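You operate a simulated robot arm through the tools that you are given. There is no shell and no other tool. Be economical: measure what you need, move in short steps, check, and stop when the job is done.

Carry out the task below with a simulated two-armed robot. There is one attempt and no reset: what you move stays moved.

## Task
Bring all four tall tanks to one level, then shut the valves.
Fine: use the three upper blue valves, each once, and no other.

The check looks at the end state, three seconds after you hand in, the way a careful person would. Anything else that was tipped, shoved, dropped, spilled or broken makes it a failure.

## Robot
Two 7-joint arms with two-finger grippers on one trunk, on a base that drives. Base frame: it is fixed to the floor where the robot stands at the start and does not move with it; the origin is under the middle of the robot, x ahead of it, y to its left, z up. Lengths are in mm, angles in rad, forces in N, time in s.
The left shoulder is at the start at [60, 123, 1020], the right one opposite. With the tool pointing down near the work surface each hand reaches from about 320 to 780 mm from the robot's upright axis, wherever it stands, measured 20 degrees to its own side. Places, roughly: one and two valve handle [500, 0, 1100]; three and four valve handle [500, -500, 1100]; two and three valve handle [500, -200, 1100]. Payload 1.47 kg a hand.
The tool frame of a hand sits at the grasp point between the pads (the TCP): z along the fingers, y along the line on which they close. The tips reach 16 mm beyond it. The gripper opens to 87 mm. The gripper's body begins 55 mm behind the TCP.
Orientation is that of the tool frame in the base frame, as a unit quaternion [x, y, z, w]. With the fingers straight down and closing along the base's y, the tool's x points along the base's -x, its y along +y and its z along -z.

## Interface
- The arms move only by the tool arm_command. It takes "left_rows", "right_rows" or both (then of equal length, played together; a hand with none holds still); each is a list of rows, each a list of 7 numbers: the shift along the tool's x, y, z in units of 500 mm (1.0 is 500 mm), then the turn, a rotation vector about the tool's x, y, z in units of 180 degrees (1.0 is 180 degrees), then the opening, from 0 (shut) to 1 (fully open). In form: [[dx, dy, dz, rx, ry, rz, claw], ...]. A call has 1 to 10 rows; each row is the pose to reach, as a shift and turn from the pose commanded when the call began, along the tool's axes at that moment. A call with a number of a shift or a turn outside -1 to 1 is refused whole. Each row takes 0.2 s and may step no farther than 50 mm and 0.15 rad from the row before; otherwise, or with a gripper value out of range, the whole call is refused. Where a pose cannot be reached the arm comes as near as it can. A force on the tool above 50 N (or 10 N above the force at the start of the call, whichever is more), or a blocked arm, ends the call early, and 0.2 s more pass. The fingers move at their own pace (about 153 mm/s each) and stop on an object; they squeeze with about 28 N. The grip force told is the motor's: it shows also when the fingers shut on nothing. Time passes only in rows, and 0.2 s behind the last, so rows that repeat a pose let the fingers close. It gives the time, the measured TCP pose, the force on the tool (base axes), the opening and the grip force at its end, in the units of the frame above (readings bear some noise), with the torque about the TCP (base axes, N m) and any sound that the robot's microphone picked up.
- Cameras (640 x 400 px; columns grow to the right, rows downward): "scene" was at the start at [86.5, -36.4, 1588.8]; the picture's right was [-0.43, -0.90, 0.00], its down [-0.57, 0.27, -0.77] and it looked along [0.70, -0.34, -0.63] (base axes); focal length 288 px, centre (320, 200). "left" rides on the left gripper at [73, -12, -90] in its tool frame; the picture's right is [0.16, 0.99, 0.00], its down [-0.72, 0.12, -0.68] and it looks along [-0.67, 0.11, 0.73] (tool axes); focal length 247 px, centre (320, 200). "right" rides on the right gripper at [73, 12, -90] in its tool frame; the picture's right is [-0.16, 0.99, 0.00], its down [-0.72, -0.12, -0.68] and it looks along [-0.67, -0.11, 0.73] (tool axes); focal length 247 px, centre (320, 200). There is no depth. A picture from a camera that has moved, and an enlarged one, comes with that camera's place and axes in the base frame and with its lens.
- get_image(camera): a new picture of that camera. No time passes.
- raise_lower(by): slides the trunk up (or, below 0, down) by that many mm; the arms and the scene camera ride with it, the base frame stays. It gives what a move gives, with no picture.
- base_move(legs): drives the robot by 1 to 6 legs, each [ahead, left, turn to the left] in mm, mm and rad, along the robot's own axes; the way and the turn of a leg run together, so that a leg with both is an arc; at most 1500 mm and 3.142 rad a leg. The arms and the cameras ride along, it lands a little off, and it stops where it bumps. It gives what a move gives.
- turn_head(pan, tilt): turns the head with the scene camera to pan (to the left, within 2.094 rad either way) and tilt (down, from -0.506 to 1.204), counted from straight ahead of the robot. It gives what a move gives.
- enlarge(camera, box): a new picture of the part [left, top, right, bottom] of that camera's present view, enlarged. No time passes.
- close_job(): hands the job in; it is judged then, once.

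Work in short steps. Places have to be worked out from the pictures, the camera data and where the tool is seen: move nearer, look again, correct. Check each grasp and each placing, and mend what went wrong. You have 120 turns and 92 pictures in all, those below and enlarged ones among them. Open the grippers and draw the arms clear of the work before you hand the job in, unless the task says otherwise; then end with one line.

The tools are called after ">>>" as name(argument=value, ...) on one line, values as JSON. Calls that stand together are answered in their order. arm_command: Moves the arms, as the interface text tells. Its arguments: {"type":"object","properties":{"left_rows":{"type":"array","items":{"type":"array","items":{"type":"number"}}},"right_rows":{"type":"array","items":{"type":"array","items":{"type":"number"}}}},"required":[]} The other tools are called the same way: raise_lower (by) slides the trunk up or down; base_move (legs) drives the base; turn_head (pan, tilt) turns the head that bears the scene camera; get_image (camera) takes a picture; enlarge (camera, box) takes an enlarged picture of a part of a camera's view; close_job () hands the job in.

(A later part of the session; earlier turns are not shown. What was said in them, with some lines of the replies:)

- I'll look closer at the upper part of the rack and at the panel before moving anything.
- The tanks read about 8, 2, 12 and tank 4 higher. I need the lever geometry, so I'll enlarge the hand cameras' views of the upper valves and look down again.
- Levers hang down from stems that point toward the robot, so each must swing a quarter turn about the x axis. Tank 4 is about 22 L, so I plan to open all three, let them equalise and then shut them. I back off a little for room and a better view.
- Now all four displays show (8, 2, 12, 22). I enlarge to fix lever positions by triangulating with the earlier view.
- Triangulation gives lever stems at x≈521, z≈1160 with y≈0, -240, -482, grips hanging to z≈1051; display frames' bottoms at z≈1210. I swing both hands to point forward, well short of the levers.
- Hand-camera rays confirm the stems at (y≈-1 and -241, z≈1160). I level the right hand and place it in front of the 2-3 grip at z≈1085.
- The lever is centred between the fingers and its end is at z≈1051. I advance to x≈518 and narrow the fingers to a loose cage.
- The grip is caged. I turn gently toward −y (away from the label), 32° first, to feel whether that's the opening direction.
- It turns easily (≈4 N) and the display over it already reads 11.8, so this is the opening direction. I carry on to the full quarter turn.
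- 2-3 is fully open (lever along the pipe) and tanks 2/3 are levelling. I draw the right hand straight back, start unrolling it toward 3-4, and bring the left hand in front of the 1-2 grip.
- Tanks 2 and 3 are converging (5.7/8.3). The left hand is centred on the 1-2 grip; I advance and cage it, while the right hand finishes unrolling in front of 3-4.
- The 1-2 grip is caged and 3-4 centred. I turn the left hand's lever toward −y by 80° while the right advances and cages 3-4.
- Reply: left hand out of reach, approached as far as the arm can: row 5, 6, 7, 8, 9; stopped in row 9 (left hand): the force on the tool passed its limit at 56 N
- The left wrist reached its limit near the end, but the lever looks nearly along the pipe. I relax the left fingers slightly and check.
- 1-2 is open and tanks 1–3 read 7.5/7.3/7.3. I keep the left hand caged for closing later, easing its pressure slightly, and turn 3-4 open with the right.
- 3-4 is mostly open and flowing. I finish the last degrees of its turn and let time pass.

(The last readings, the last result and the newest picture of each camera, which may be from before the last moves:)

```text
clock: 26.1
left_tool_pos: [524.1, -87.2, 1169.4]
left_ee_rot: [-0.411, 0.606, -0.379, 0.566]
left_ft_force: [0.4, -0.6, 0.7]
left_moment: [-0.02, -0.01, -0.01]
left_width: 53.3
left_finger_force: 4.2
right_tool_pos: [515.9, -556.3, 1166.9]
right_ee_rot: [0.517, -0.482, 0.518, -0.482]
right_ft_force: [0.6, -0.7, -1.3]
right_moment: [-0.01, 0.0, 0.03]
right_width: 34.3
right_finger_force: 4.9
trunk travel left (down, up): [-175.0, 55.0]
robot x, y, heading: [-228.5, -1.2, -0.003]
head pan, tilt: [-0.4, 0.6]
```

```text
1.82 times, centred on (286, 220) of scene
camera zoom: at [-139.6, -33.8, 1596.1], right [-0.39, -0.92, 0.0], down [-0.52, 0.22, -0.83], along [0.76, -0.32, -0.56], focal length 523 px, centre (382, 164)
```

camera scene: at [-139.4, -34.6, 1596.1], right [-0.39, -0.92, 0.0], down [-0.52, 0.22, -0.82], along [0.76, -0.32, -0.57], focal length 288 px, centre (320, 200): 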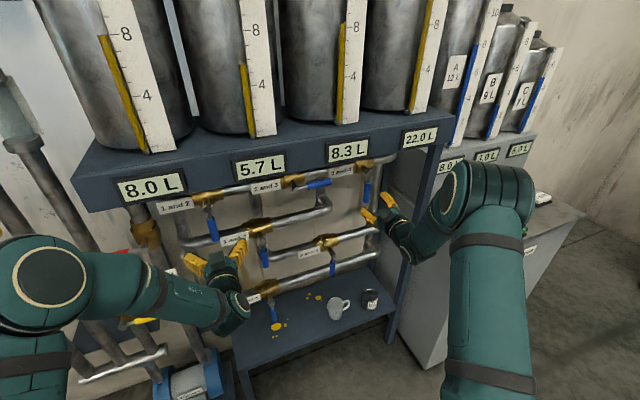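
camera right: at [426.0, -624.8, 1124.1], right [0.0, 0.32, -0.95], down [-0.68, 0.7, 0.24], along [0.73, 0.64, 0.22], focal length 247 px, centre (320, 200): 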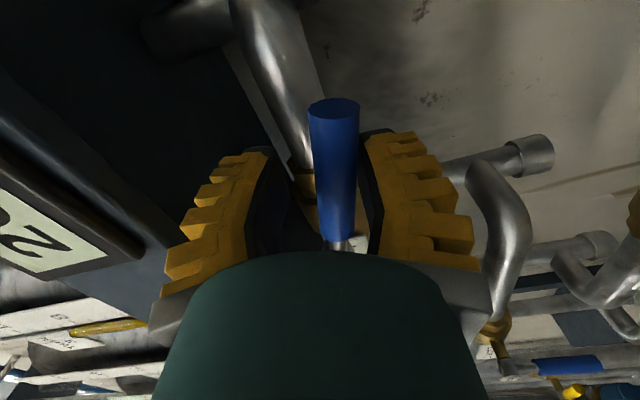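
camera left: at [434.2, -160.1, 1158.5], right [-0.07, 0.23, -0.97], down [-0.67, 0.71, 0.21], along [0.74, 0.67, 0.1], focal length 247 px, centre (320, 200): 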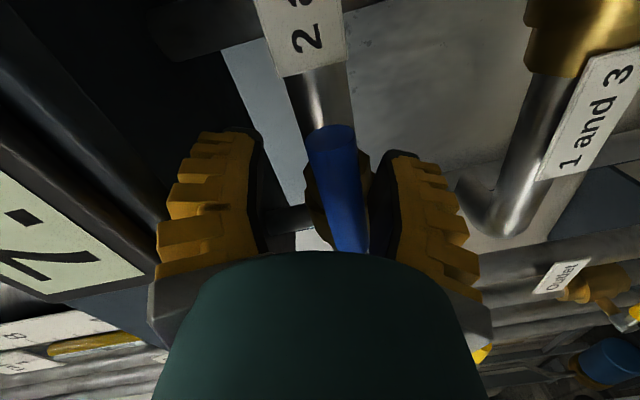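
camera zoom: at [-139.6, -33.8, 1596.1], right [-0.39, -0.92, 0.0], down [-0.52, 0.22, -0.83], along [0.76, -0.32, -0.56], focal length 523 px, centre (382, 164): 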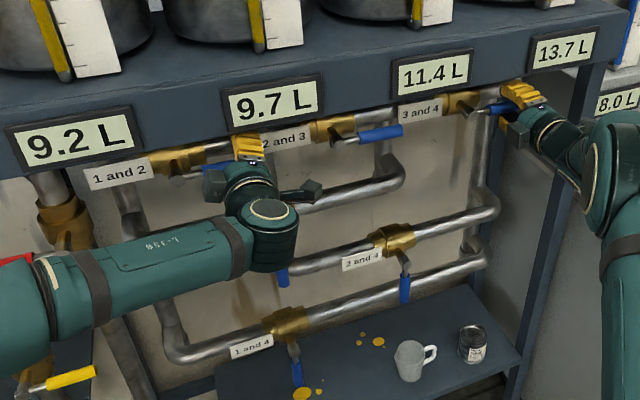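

Levels are converging (9.2/9.7/11.4/13.7, sum 44). I wait further, keeping still.

>>> arm_command(right_rows=[[0, 0, 0, 0, 0, 0, 0.32], [0, 0, 0, 0, 0, 0, 0.32], [0, 0, 0, 0, 0, 0, 0.32], [0, 0, 0, 0, 0, 0, 0.32], [0, 0, 0, 0, 0, 0, 0.32], [0, 0, 0, 0, 0, 0, 0.32], [0, 0, 0, 0, 0, 0, 0.32], [0, 0, 0, 0, 0, 0, 0.32], [0, 0, 0, 0, 0, 0, 0.32], [0, 0, 0, 0, 0, 0, 0.32]])

>>> arm_command(right_rows=[[0, 0, 0, 0, 0, 0, 0.32], [0, 0, 0, 0, 0, 0, 0.32], [0, 0, 0, 0, 0, 0, 0.32], [0, 0, 0, 0, 0, 0, 0.32], [0, 0, 0, 0, 0, 0, 0.32], [0, 0, 0, 0, 0, 0, 0.32], [0, 0, 0, 0, 0, 0, 0.32], [0, 0, 0, 0, 0, 0, 0.32], [0, 0, 0, 0, 0, 0, 0.32], [0, 0, 0, 0, 0, 0, 0.32]])

>>> arm_command(right_rows=[[0, 0, 0, 0, 0, 0, 0.32], [0, 0, 0, 0, 0, 0, 0.32], [0, 0, 0, 0, 0, 0, 0.32], [0, 0, 0, 0, 0, 0, 0.32], [0, 0, 0, 0, 0, 0, 0.32], [0, 0, 0, 0, 0, 0, 0.32], [0, 0, 0, 0, 0, 0, 0.32], [0, 0, 0, 0, 0, 0, 0.32], [0, 0, 0, 0, 0, 0, 0.32], [0, 0, 0, 0, 0, 0, 0.32]])

>>> arm_command(right_rows=[[0, 0, 0, 0, 0, 0, 0.32], [0, 0, 0, 0, 0, 0, 0.32], [0, 0, 0, 0, 0, 0, 0.32], [0, 0, 0, 0, 0, 0, 0.32], [0, 0, 0, 0, 0, 0, 0.32], [0, 0, 0, 0, 0, 0, 0.32], [0, 0, 0, 0, 0, 0, 0.32], [0, 0, 0, 0, 0, 0, 0.32], [0, 0, 0, 0, 0, 0, 0.32], [0, 0, 0, 0, 0, 0, 0.32]])

>>> arm_command(right_rows=[[0, 0, 0, 0, 0, 0, 0.32], [0, 0, 0, 0, 0, 0, 0.32], [0, 0, 0, 0, 0, 0, 0.32], [0, 0, 0, 0, 0, 0, 0.32], [0, 0, 0, 0, 0, 0, 0.32], [0, 0, 0, 0, 0, 0, 0.32], [0, 0, 0, 0, 0, 0, 0.32], [0, 0, 0, 0, 0, 0, 0.32], [0, 0, 0, 0, 0, 0, 0.32], [0, 0, 0, 0, 0, 0, 0.32]])

>>> enlarge(camera="scene", box=[110, 110, 462, 330])

```text
clock: 28.2
left_tool_pos: [524.0, -87.2, 1168.4]
left_ee_rot: [-0.41, 0.606, -0.379, 0.567]
left_ft_force: [-0.3, -0.3, -0.4]
left_moment: [-0.03, -0.01, -0.01]
left_width: 53.5
left_finger_force: 3.3
right_tool_pos: [514.7, -557.1, 1166.1]
right_ee_rot: [0.516, -0.482, 0.518, -0.483]
right_ft_force: [-0.1, -0.5, -0.2]
right_moment: [0.0, 0.01, -0.02]
right_width: 34.4
right_finger_force: 4.8
trunk travel left (down, up): [-175.0, 55.0]
robot x, y, heading: [-227.7, 3.8, 0.004]
head pan, tilt: [-0.4, 0.6]
```

```text
clock: 30.4
left_tool_pos: [523.9, -87.3, 1169.1]
left_ee_rot: [-0.41, 0.606, -0.378, 0.567]
left_ft_force: [0.5, -0.9, 0.0]
left_moment: [-0.01, 0.02, 0.0]
left_width: 53.3
left_finger_force: 4.1
right_tool_pos: [515.2, -557.3, 1165.4]
right_ee_rot: [0.515, -0.483, 0.519, -0.482]
right_ft_force: [0.1, -0.1, -0.5]
right_moment: [0.02, 0.01, 0.01]
right_width: 34.3
right_finger_force: 4.8
trunk travel left (down, up): [-175.0, 55.0]
robot x, y, heading: [-230.4, -1.1, -0.004]
head pan, tilt: [-0.4, 0.6]
```

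```text
clock: 32.6
left_tool_pos: [525.3, -88.2, 1167.5]
left_ee_rot: [-0.41, 0.606, -0.379, 0.567]
left_ft_force: [0.2, -0.8, -0.7]
left_moment: [-0.02, 0.01, -0.01]
left_width: 53.4
left_finger_force: 3.4
right_tool_pos: [515.0, -558.2, 1165.3]
right_ee_rot: [0.516, -0.483, 0.519, -0.481]
right_ft_force: [-0.8, 0.5, -0.3]
right_moment: [0.02, -0.01, 0.02]
right_width: 34.1
right_finger_force: 4.9
trunk travel left (down, up): [-175.0, 55.0]
robot x, y, heading: [-232.2, 4.1, -0.0]
head pan, tilt: [-0.4, 0.6]
```

```text
clock: 34.9
left_tool_pos: [523.4, -86.9, 1168.5]
left_ee_rot: [-0.41, 0.606, -0.379, 0.567]
left_ft_force: [0.1, -0.6, -0.5]
left_moment: [0.0, 0.02, -0.01]
left_width: 53.3
left_finger_force: 4.1
right_tool_pos: [515.0, -557.8, 1165.9]
right_ee_rot: [0.517, -0.482, 0.518, -0.482]
right_ft_force: [-0.2, 0.3, -1.1]
right_moment: [0.01, 0.0, -0.04]
right_width: 34.3
right_finger_force: 4.6
trunk travel left (down, up): [-175.0, 55.0]
robot x, y, heading: [-233.2, 2.2, -0.002]
head pan, tilt: [-0.4, 0.6]
```

```text
clock: 37.0
left_tool_pos: [524.2, -88.8, 1168.5]
left_ee_rot: [-0.411, 0.605, -0.379, 0.567]
left_ft_force: [0.9, -0.5, 0.0]
left_moment: [-0.02, -0.01, 0.03]
left_width: 53.2
left_finger_force: 3.9
right_tool_pos: [515.5, -557.6, 1166.2]
right_ee_rot: [0.516, -0.482, 0.519, -0.482]
right_ft_force: [0.1, -1.1, -1.0]
right_moment: [0.02, 0.02, -0.01]
right_width: 34.7
right_finger_force: 4.6
trunk travel left (down, up): [-175.0, 55.0]
robot x, y, heading: [-229.8, 1.0, -0.001]
head pan, tilt: [-0.4, 0.6]
```

```text
1.82 times, centred on (286, 220) of scene
camera zoom: at [-139.6, -33.8, 1596.1], right [-0.39, -0.92, 0.0], down [-0.52, 0.22, -0.83], along [0.76, -0.32, -0.56], focal length 523 px, centre (382, 164)
```

zoom: 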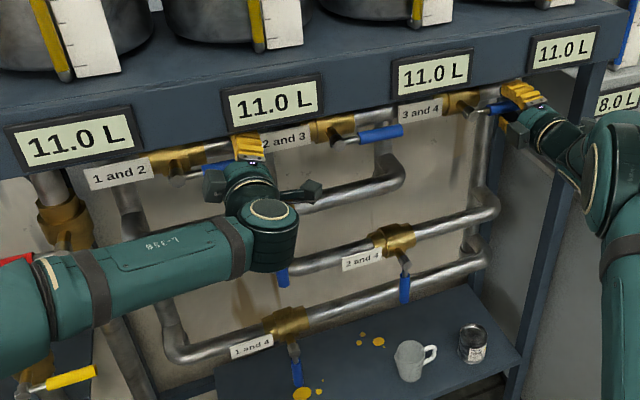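

All four read 11.0 L. Now I close 3-4 (right) and 1-2 (left) by running the arcs back.

>>> arm_command(right_rows=[[-0.0015, 0.0209, 0, 0, 0, 0.0444, 0.32], [-0.0058, 0.0413, 0, 0, 0, 0.0889, 0.32], [-0.013, 0.061, 0, 0, 0, 0.1333, 0.32], [-0.0228, 0.0795, 0, 0, 0, 0.1778, 0.32], [-0.0351, 0.0964, 0, 0, 0, 0.2222, 0.32], [-0.0496, 0.1115, 0, 0, 0, 0.2667, 0.32], [-0.0661, 0.1244, 0, 0, 0, 0.3111, 0.32], [-0.0842, 0.1348, 0, 0, 0, 0.3556, 0.32], [-0.1037, 0.1427, 0, 0, 0, 0.4, 0.32], [-0.124, 0.1477, 0, 0, 0, 0.4444, 0.32]], left_rows=[[0.009, 0.03, 0.002, 0, 0, 0.0378, 0.55], [0.0127, 0.0577, 0.0042, 0, 0, 0.0756, 0.55], [0.0116, 0.0853, 0.006, 0, 0, 0.1134, 0.55], [0.0063, 0.112, 0.0078, 0, 0, 0.1512, 0.55], [-0.0033, 0.1373, 0.0093, 0, 0, 0.189, 0.55], [-0.0167, 0.16, 0.0106, 0, 0, 0.2268, 0.5], [-0.0336, 0.18, 0.0116, 0, 0, 0.2646, 0.45], [-0.053, 0.197, 0.0124, 0, 0, 0.3024, 0.4], [-0.075, 0.2106, 0.0128, 0, 0, 0.3402, 0.36], [-0.0985, 0.22, 0.013, 0, 0, 0.378, 0.32]])

>>> get_image(camera="right")

>>> get_image(camera="left")

>>> enlarge(camera="scene", box=[110, 110, 462, 330])

```text
clock: 39.2
left_tool_pos: [524.5, 2.0, 1085.2]
left_ee_rot: [-0.001, 0.731, 0.005, 0.683]
left_ft_force: [0.5, -1.6, 1.4]
left_moment: [-0.01, 0.0, 0.01]
left_width: 34.7
left_finger_force: 5.4
right_tool_pos: [516.7, -501.7, 1089.2]
right_ee_rot: [-0.085, 0.702, -0.086, 0.702]
right_ft_force: [-0.2, -3.3, 0.2]
right_moment: [-0.04, 0.0, -0.03]
right_width: 36.1
right_finger_force: 7.0
trunk travel left (down, up): [-175.0, 55.0]
robot x, y, heading: [-232.4, 2.2, 0.002]
head pan, tilt: [-0.4, 0.6]
```

```text
59 pictures are left
camera right: at [427.2, -506.7, 1014.8], right [0.0, 1.0, -0.08], down [-0.68, 0.06, 0.73], along [0.73, 0.05, 0.68], focal length 247 px, centre (320, 200)
```

right: 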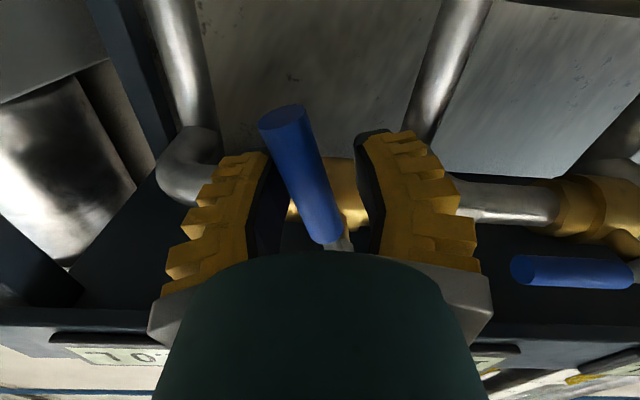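

```text
58 pictures are left
camera left: at [429.9, -9.8, 1018.7], right [-0.02, 0.99, -0.15], down [-0.63, 0.11, 0.77], along [0.78, 0.11, 0.62], focal length 247 px, centre (320, 200)
```

left: 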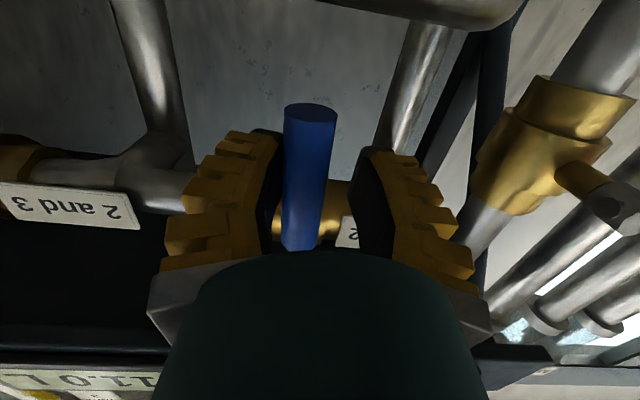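

```text
1.82 times, centred on (286, 220) of scene
camera zoom: at [-139.7, -34.1, 1596.1], right [-0.39, -0.92, 0.0], down [-0.52, 0.22, -0.83], along [0.76, -0.32, -0.56], focal length 523 px, centre (382, 164)
```

zoom: 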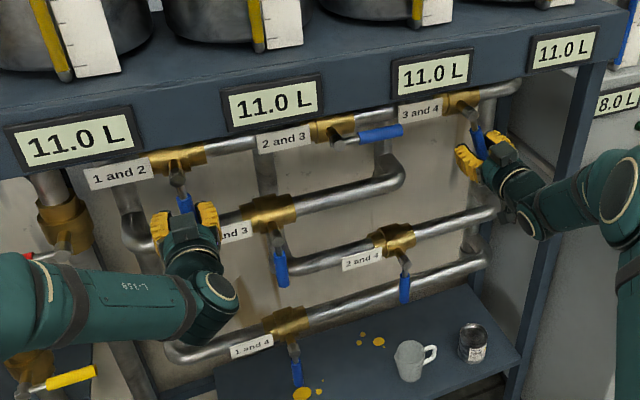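

Both levers are almost down, lagging by the cage slack. I push each the last few degrees to its stop.

>>> arm_command(right_rows=[[-0.0015, 0.0209, 0, 0, 0, 0.0444, 0.32], [-0.0045, 0.0363, 0, 0, 0, 0.0778, 0.32], [-0.0082, 0.0488, 0, 0, 0, 0.1056, 0.32], [-0.0082, 0.0488, 0, 0, 0, 0.1056, 0.32]], left_rows=[[0, 0.004, 0, 0, 0, 0.008, 0.32], [0, 0.008, 0, 0, 0, 0.016, 0.32], [0, 0.01, 0, 0, 0, 0.02, 0.32], [0, 0.01, 0, 0, 0, 0.02, 0.32]])

>>> get_image(camera="right")

>>> get_image(camera="left")

```text
clock: 40.2
left_tool_pos: [523.4, 5.4, 1084.8]
left_ee_rot: [0.023, 0.731, 0.025, 0.682]
left_ft_force: [0.1, -2.0, -1.0]
left_moment: [0.0, 0.0, -0.01]
left_width: 35.4
left_finger_force: 5.9
right_tool_pos: [515.7, -475.9, 1085.0]
right_ee_rot: [0.032, 0.706, 0.031, 0.707]
right_ft_force: [0.1, -1.8, -1.0]
right_moment: [-0.02, 0.03, 0.01]
right_width: 35.1
right_finger_force: 5.1
trunk travel left (down, up): [-175.0, 55.0]
robot x, y, heading: [-232.8, 4.1, -0.002]
head pan, tilt: [-0.4, 0.6]
```

```text
56 pictures are left
camera right: at [426.6, -456.6, 1014.2], right [0.0, 0.97, 0.25], down [-0.68, -0.18, 0.71], along [0.73, -0.17, 0.66], focal length 247 px, centre (320, 200)
```

right: 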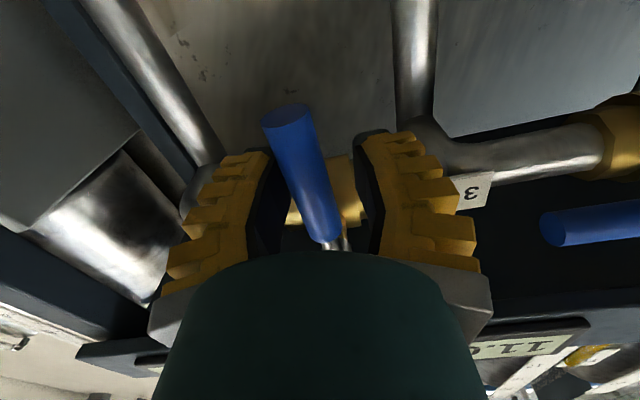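

```text
55 pictures are left
camera left: at [429.7, -2.2, 1018.1], right [-0.01, 1.0, -0.09], down [-0.63, 0.06, 0.78], along [0.78, 0.07, 0.63], focal length 247 px, centre (320, 200)
```

left: 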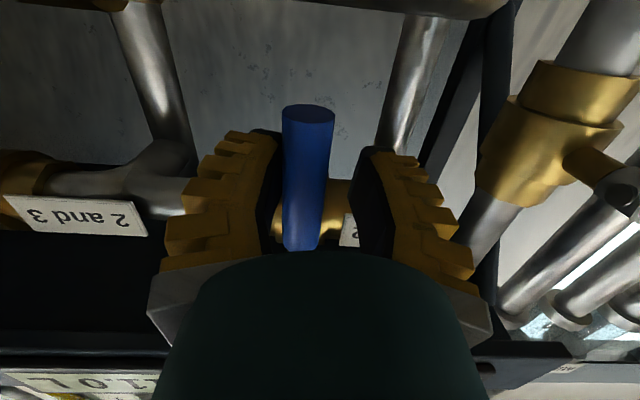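

Rays put both lever ends at y≈-2 and -480, i.e. vertical again. I open the fingers, draw both hands back and look.

>>> arm_command(right_rows=[[0, 0, 0, 0, 0, 0, 0.6], [0, 0, 0, 0, 0, 0, 0.9], [0, 0, -0.08, 0, 0, 0, 0.9], [0, 0, -0.16, 0, 0, 0, 0.9], [0, 0, -0.2, 0, 0, -0.02, 0.9]], left_rows=[[0, 0, 0, 0, 0, 0, 0.6], [0, 0, 0, 0, 0, 0, 0.9], [0, 0, -0.08, 0, 0, 0, 0.9], [0, 0, -0.16, 0, 0, 0, 0.9], [0, 0, -0.2, 0, 0, 0, 0.9]])

>>> get_image(camera="right")

>>> get_image(camera="left")

>>> enlarge(camera="scene", box=[110, 110, 462, 330])

```text
clock: 41.5
left_tool_pos: [423.3, 7.2, 1091.1]
left_ee_rot: [0.022, 0.73, 0.025, 0.682]
left_ft_force: [0.3, -0.5, 0.4]
left_moment: [-0.01, 0.0, -0.02]
left_width: 80.1
left_finger_force: 0.7
right_tool_pos: [413.9, -475.7, 1087.8]
right_ee_rot: [0.009, 0.706, 0.009, 0.708]
right_ft_force: [0.0, -0.4, 0.2]
right_moment: [-0.02, -0.03, 0.0]
right_width: 80.2
right_finger_force: 1.5
trunk travel left (down, up): [-175.0, 55.0]
robot x, y, heading: [-231.9, -2.5, -0.005]
head pan, tilt: [-0.4, 0.6]
```

```text
54 pictures are left
camera right: at [324.0, -461.6, 1014.1], right [0.0, 0.98, 0.18], down [-0.68, -0.13, 0.72], along [0.73, -0.13, 0.67], focal length 247 px, centre (320, 200)
```

right: 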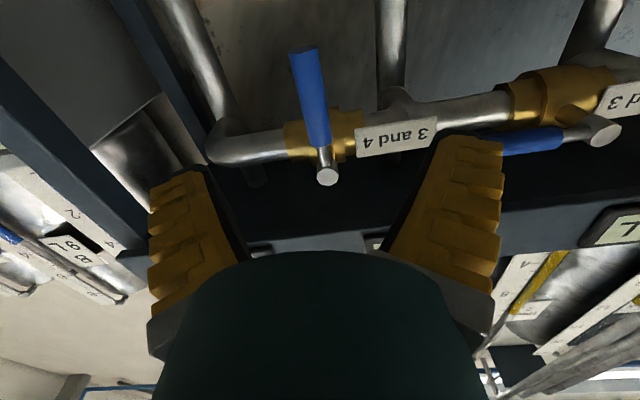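

```text
53 pictures are left
camera left: at [328.5, -0.5, 1023.7], right [-0.01, 1.0, -0.09], down [-0.63, 0.06, 0.77], along [0.78, 0.07, 0.63], focal length 247 px, centre (320, 200)
```

left: 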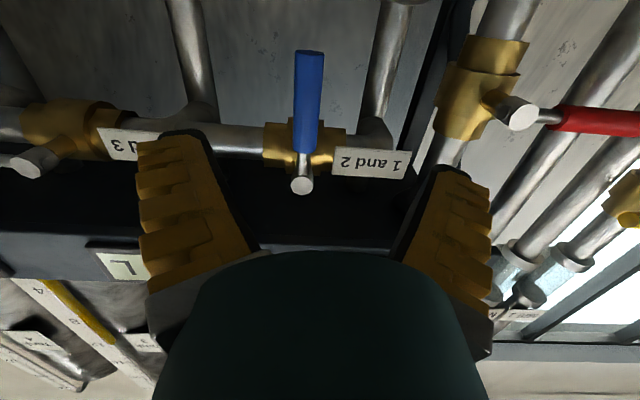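

```text
1.82 times, centred on (286, 220) of scene
camera zoom: at [-140.3, -33.7, 1596.2], right [-0.39, -0.92, 0.0], down [-0.52, 0.22, -0.83], along [0.76, -0.32, -0.56], focal length 523 px, centre (382, 164)
```

zoom: 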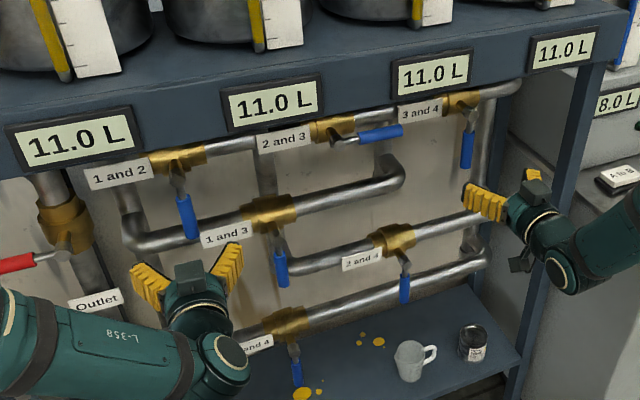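

Both 1-2 and 3-4 are vertical (shut), levels unchanged. Now I roll the right hand back to the horizontal-lever pose in front of 2-3.

>>> arm_command(right_rows=[[-0.013, 0.027, 0, 0, 0, -0.0445, 0.55], [-0.026, 0.054, 0, 0, 0, -0.089, 0.55], [-0.039, 0.081, 0, 0, 0, -0.1335, 0.55], [-0.052, 0.108, 0, 0, 0, -0.178, 0.55], [-0.065, 0.135, 0, 0, 0, -0.2225, 0.55], [-0.078, 0.162, 0, 0, 0, -0.267, 0.55], [-0.091, 0.189, 0, 0, 0, -0.3115, 0.55], [-0.104, 0.216, 0, 0, 0, -0.356, 0.55], [-0.117, 0.243, 0, 0, 0, -0.4005, 0.55], [-0.13, 0.27, 0, 0, 0, -0.445, 0.55]])

```text
clock: 43.6
left_tool_pos: [424.2, 7.0, 1089.2]
left_ee_rot: [0.022, 0.73, 0.024, 0.682]
left_ft_force: [0.6, -0.5, 0.4]
left_moment: [-0.02, 0.02, 0.01]
left_width: 80.0
left_finger_force: 1.9
right_tool_pos: [416.8, -340.9, 1154.6]
right_ee_rot: [-0.448, 0.546, -0.45, 0.546]
right_ft_force: [-0.2, -0.5, 0.1]
right_moment: [-0.01, -0.03, -0.04]
right_width: 53.4
right_finger_force: 4.0
trunk travel left (down, up): [-175.0, 55.0]
robot x, y, heading: [-232.5, -3.0, -0.005]
head pan, tilt: [-0.4, 0.6]
```

Finishing the roll and aligning with the horizontal lever, still short of it.

>>> arm_command(right_rows=[[-0.028, -0.002, 0.02, 0, 0, -0.037, 0.55], [-0.056, -0.004, 0.047, 0, 0, -0.074, 0.55], [-0.056, -0.004, 0.047, 0, 0, -0.074, 0.55]])

>>> get_image(camera="right")

>>> enlarge(camera="scene", box=[190, 130, 430, 280])

```text
clock: 44.5
left_tool_pos: [423.6, 6.5, 1089.7]
left_ee_rot: [0.022, 0.73, 0.023, 0.683]
left_ft_force: [-0.1, -0.5, 0.9]
left_moment: [-0.02, 0.02, 0.01]
left_width: 80.5
left_finger_force: 1.4
right_tool_pos: [438.6, -316.0, 1161.9]
right_ee_rot: [0.508, -0.491, 0.51, -0.49]
right_ft_force: [0.2, 0.3, -0.1]
right_moment: [0.0, 0.0, -0.02]
right_width: 53.3
right_finger_force: 4.0
trunk travel left (down, up): [-175.0, 55.0]
robot x, y, heading: [-226.0, 0.7, 0.001]
head pan, tilt: [-0.4, 0.6]
```

```text
51 pictures are left
camera right: at [348.8, -387.7, 1152.8], right [0.0, 0.12, -0.99], down [-0.68, 0.73, 0.09], along [0.74, 0.67, 0.08], focal length 247 px, centre (320, 200)
```

right: 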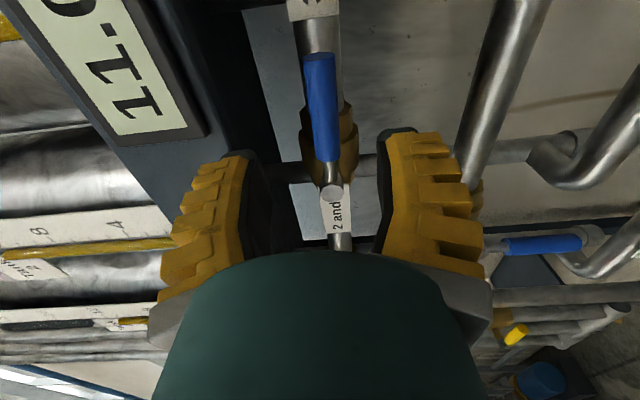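

```text
2.67 times, centred on (310, 205) of scene
camera zoom: at [-139.9, -33.9, 1596.1], right [-0.39, -0.92, 0.0], down [-0.52, 0.22, -0.83], along [0.76, -0.32, -0.56], focal length 767 px, centre (347, 187)
```

zoom: 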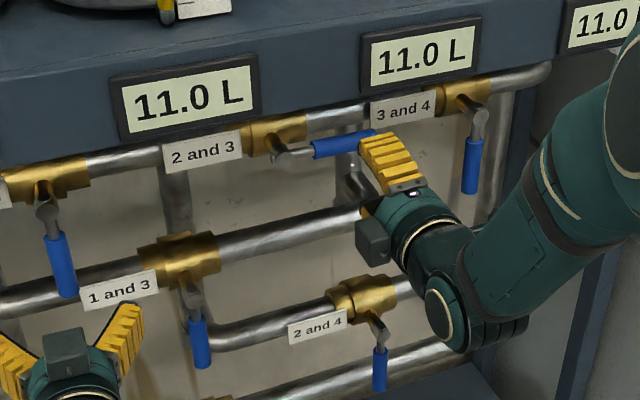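

The lever end sits between the fingers (z≈1158). I advance with a slight drop and cage it.

>>> arm_command(right_rows=[[0, 0.006, 0.05, 0, 0, 0, 0.52], [0, 0.006, 0.1, 0, 0, 0, 0.52], [0, 0.006, 0.156, 0, 0, 0, 0.52], [0, 0.006, 0.156, 0, 0, 0, 0.32], [0, 0.006, 0.156, 0, 0, 0, 0.32]])

>>> get_image(camera="right")

```text
clock: 45.6
left_tool_pos: [425.4, 6.7, 1090.0]
left_ee_rot: [0.022, 0.731, 0.026, 0.681]
left_ft_force: [0.4, 0.5, 0.3]
left_moment: [0.03, -0.02, -0.01]
left_width: 80.1
left_finger_force: 1.2
right_tool_pos: [518.6, -315.1, 1157.5]
right_ee_rot: [0.507, -0.492, 0.51, -0.49]
right_ft_force: [0.7, 0.0, 0.1]
right_moment: [0.0, 0.0, 0.05]
right_width: 33.9
right_finger_force: 4.1
trunk travel left (down, up): [-175.0, 55.0]
robot x, y, heading: [-231.3, -5.1, 0.0]
head pan, tilt: [-0.4, 0.6]
```

```text
49 pictures are left
camera right: at [427.8, -388.1, 1148.9], right [0.0, 0.12, -0.99], down [-0.68, 0.73, 0.09], along [0.73, 0.67, 0.08], focal length 247 px, centre (320, 200)
```

right: 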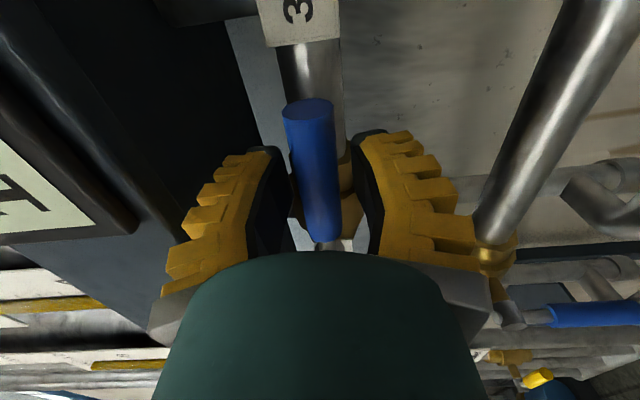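

Caged. I turn 2-3 back down by 80°.

>>> arm_command(right_rows=[[-0.0015, 0.0209, 0, 0, 0, 0.0444, 0.32], [-0.0058, 0.0413, 0, 0, 0, 0.0889, 0.32], [-0.013, 0.061, 0, 0, 0, 0.1333, 0.32], [-0.0228, 0.0795, 0, 0, 0, 0.1778, 0.32], [-0.0351, 0.0964, 0, 0, 0, 0.2222, 0.32], [-0.0496, 0.1115, 0, 0, 0, 0.2667, 0.32], [-0.0661, 0.1244, 0, 0, 0, 0.3111, 0.32], [-0.0842, 0.1348, 0, 0, 0, 0.3556, 0.32], [-0.1037, 0.1427, 0, 0, 0, 0.4, 0.32], [-0.124, 0.1477, 0, 0, 0, 0.4444, 0.32]])

>>> get_image(camera="right")

```text
clock: 47.9
left_tool_pos: [424.7, 7.1, 1090.0]
left_ee_rot: [0.022, 0.731, 0.025, 0.682]
left_ft_force: [0.7, -0.1, 0.1]
left_moment: [-0.01, 0.01, 0.03]
left_width: 80.2
left_finger_force: 1.6
right_tool_pos: [518.3, -256.9, 1085.3]
right_ee_rot: [-0.071, 0.703, -0.075, 0.704]
right_ft_force: [-0.3, -3.5, -0.7]
right_moment: [-0.03, 0.04, -0.01]
right_width: 36.0
right_finger_force: 6.4
trunk travel left (down, up): [-175.0, 55.0]
robot x, y, heading: [-230.8, -0.9, -0.003]
head pan, tilt: [-0.4, 0.6]
```

```text
48 pictures are left
camera right: at [427.8, -259.8, 1010.8], right [0.0, 1.0, -0.05], down [-0.68, 0.04, 0.73], along [0.73, 0.03, 0.68], focal length 247 px, centre (320, 200)
```

right: 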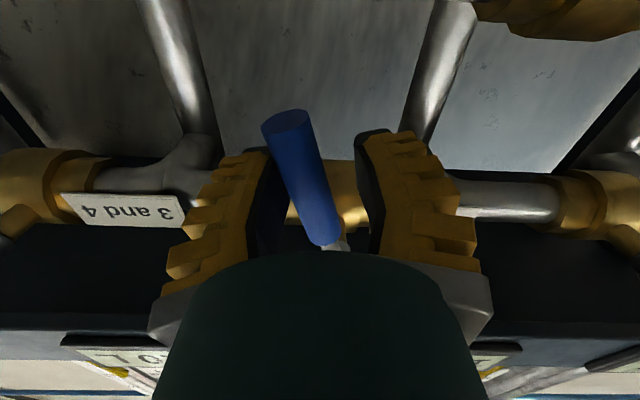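

The last degrees to vertical, matching what worked on 3-4 (about 5 mm beyond for the slack).

>>> arm_command(right_rows=[[-0.0015, 0.0209, 0, 0, 0, 0.0444, 0.32], [-0.0045, 0.036, 0, 0, 0, 0.0778, 0.32], [-0.0066, 0.0439, 0, 0, 0, 0.0944, 0.32], [-0.0066, 0.0439, 0, 0, 0, 0.0944, 0.32]])

>>> get_image(camera="right")

```text
clock: 48.9
left_tool_pos: [424.0, 6.7, 1089.1]
left_ee_rot: [0.022, 0.731, 0.025, 0.682]
left_ft_force: [0.1, 0.5, -0.1]
left_moment: [0.0, -0.02, 0.0]
left_width: 80.5
left_finger_force: 1.4
right_tool_pos: [517.4, -234.1, 1083.0]
right_ee_rot: [0.032, 0.706, 0.03, 0.707]
right_ft_force: [1.4, -3.3, -1.6]
right_moment: [-0.06, -0.02, 0.01]
right_width: 35.5
right_finger_force: 6.1
trunk travel left (down, up): [-175.0, 55.0]
robot x, y, heading: [-231.5, -0.5, -0.003]
head pan, tilt: [-0.4, 0.6]
```

```text
47 pictures are left
camera right: at [427.6, -215.8, 1011.5], right [0.0, 0.97, 0.24], down [-0.68, -0.18, 0.71], along [0.73, -0.17, 0.66], focal length 247 px, centre (320, 200)
```

right: 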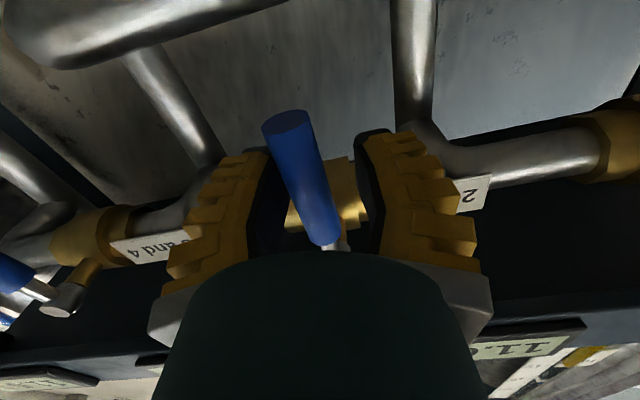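

The lever looks vertical again. I open, draw both hands well back, and check.

>>> arm_command(right_rows=[[0, 0, 0, 0, 0, 0, 0.6], [0, 0, 0, 0, 0, 0, 0.9], [0, 0, -0.08, 0, 0, 0, 0.9], [0, 0, -0.16, 0, 0, 0, 0.9], [0, 0, -0.24, 0, 0, 0, 0.9]])

>>> get_image(camera="right")

>>> enlarge(camera="scene", box=[110, 110, 462, 330])

```text
clock: 50.0
left_tool_pos: [423.5, 7.3, 1090.7]
left_ee_rot: [0.022, 0.73, 0.024, 0.682]
left_ft_force: [0.6, -0.6, 0.1]
left_moment: [-0.05, 0.03, 0.01]
left_width: 80.2
left_finger_force: 1.1
right_tool_pos: [398.5, -233.7, 1082.8]
right_ee_rot: [0.03, 0.705, 0.031, 0.708]
right_ft_force: [-0.7, 0.7, -0.1]
right_moment: [-0.01, -0.01, 0.01]
right_width: 80.2
right_finger_force: 1.3
trunk travel left (down, up): [-175.0, 55.0]
robot x, y, heading: [-231.6, -0.6, -0.005]
head pan, tilt: [-0.4, 0.6]
```

```text
46 pictures are left
camera right: at [308.8, -214.5, 1011.9], right [0.0, 0.97, 0.24], down [-0.68, -0.18, 0.71], along [0.73, -0.17, 0.66], focal length 247 px, centre (320, 200)
```

right: 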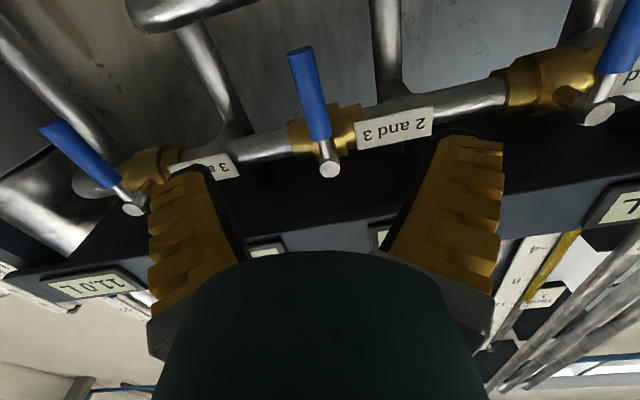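

```text
1.82 times, centred on (286, 220) of scene
camera zoom: at [-140.8, -33.7, 1596.2], right [-0.39, -0.92, 0.0], down [-0.52, 0.22, -0.83], along [0.76, -0.32, -0.56], focal length 523 px, centre (382, 164)
```

zoom: 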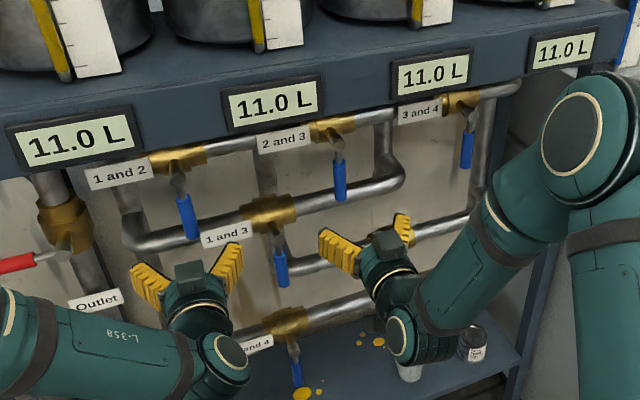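

All three levers are vertical (2-3 end at y≈-241 matching its stem) and all tanks read 11.0 L. I back the robot off to clear the work and take a final look.

>>> base_move(legs=[[-200, 0, 0]])

>>> get_image(camera="scene")

>>> enlarge(camera="scene", box=[130, 80, 450, 280])

```text
clock: 51.6
left_tool_pos: [225.5, 5.6, 1090.8]
left_ee_rot: [0.023, 0.73, 0.022, 0.683]
left_ft_force: [-0.1, -0.3, -0.3]
left_moment: [0.03, 0.01, 0.0]
left_width: 80.2
left_finger_force: 1.3
right_tool_pos: [199.8, -234.4, 1083.6]
right_ee_rot: [0.033, 0.705, 0.027, 0.707]
right_ft_force: [0.0, 0.1, 1.1]
right_moment: [-0.02, -0.01, -0.05]
right_width: 80.2
right_finger_force: 1.0
trunk travel left (down, up): [-175.0, 55.0]
robot x, y, heading: [-427.0, 1.8, -0.007]
head pan, tilt: [-0.4, 0.6]
```

```text
44 pictures are left
camera scene: at [-339.6, -33.2, 1596.2], right [-0.39, -0.92, 0.0], down [-0.52, 0.22, -0.83], along [0.76, -0.33, -0.56], focal length 288 px, centre (320, 200)
```

scene: 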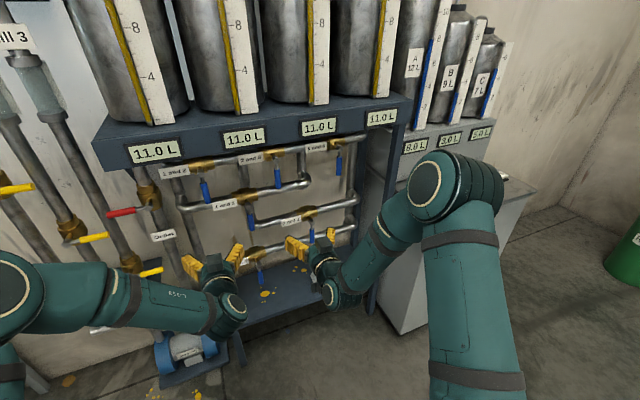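

```text
2.00 times, centred on (290, 180) of scene
camera zoom: at [-339.6, -33.2, 1596.2], right [-0.39, -0.92, 0.0], down [-0.52, 0.22, -0.83], along [0.76, -0.33, -0.56], focal length 575 px, centre (380, 240)
```

zoom: 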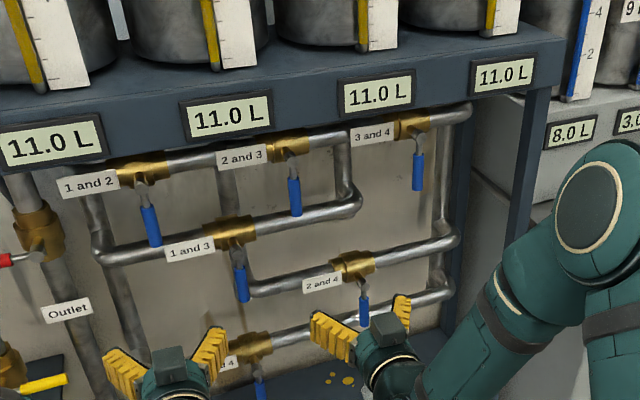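

Everything is as wanted: four tanks at 11.0 L, three upper levers down, nothing else touched, grippers open and clear. I hand in.

>>> close_job()

```text
The job is handed in.
```

All four tall tanks read 11.0 L. The three upper blue valves were each opened once and shut once, and I touched no other valve.
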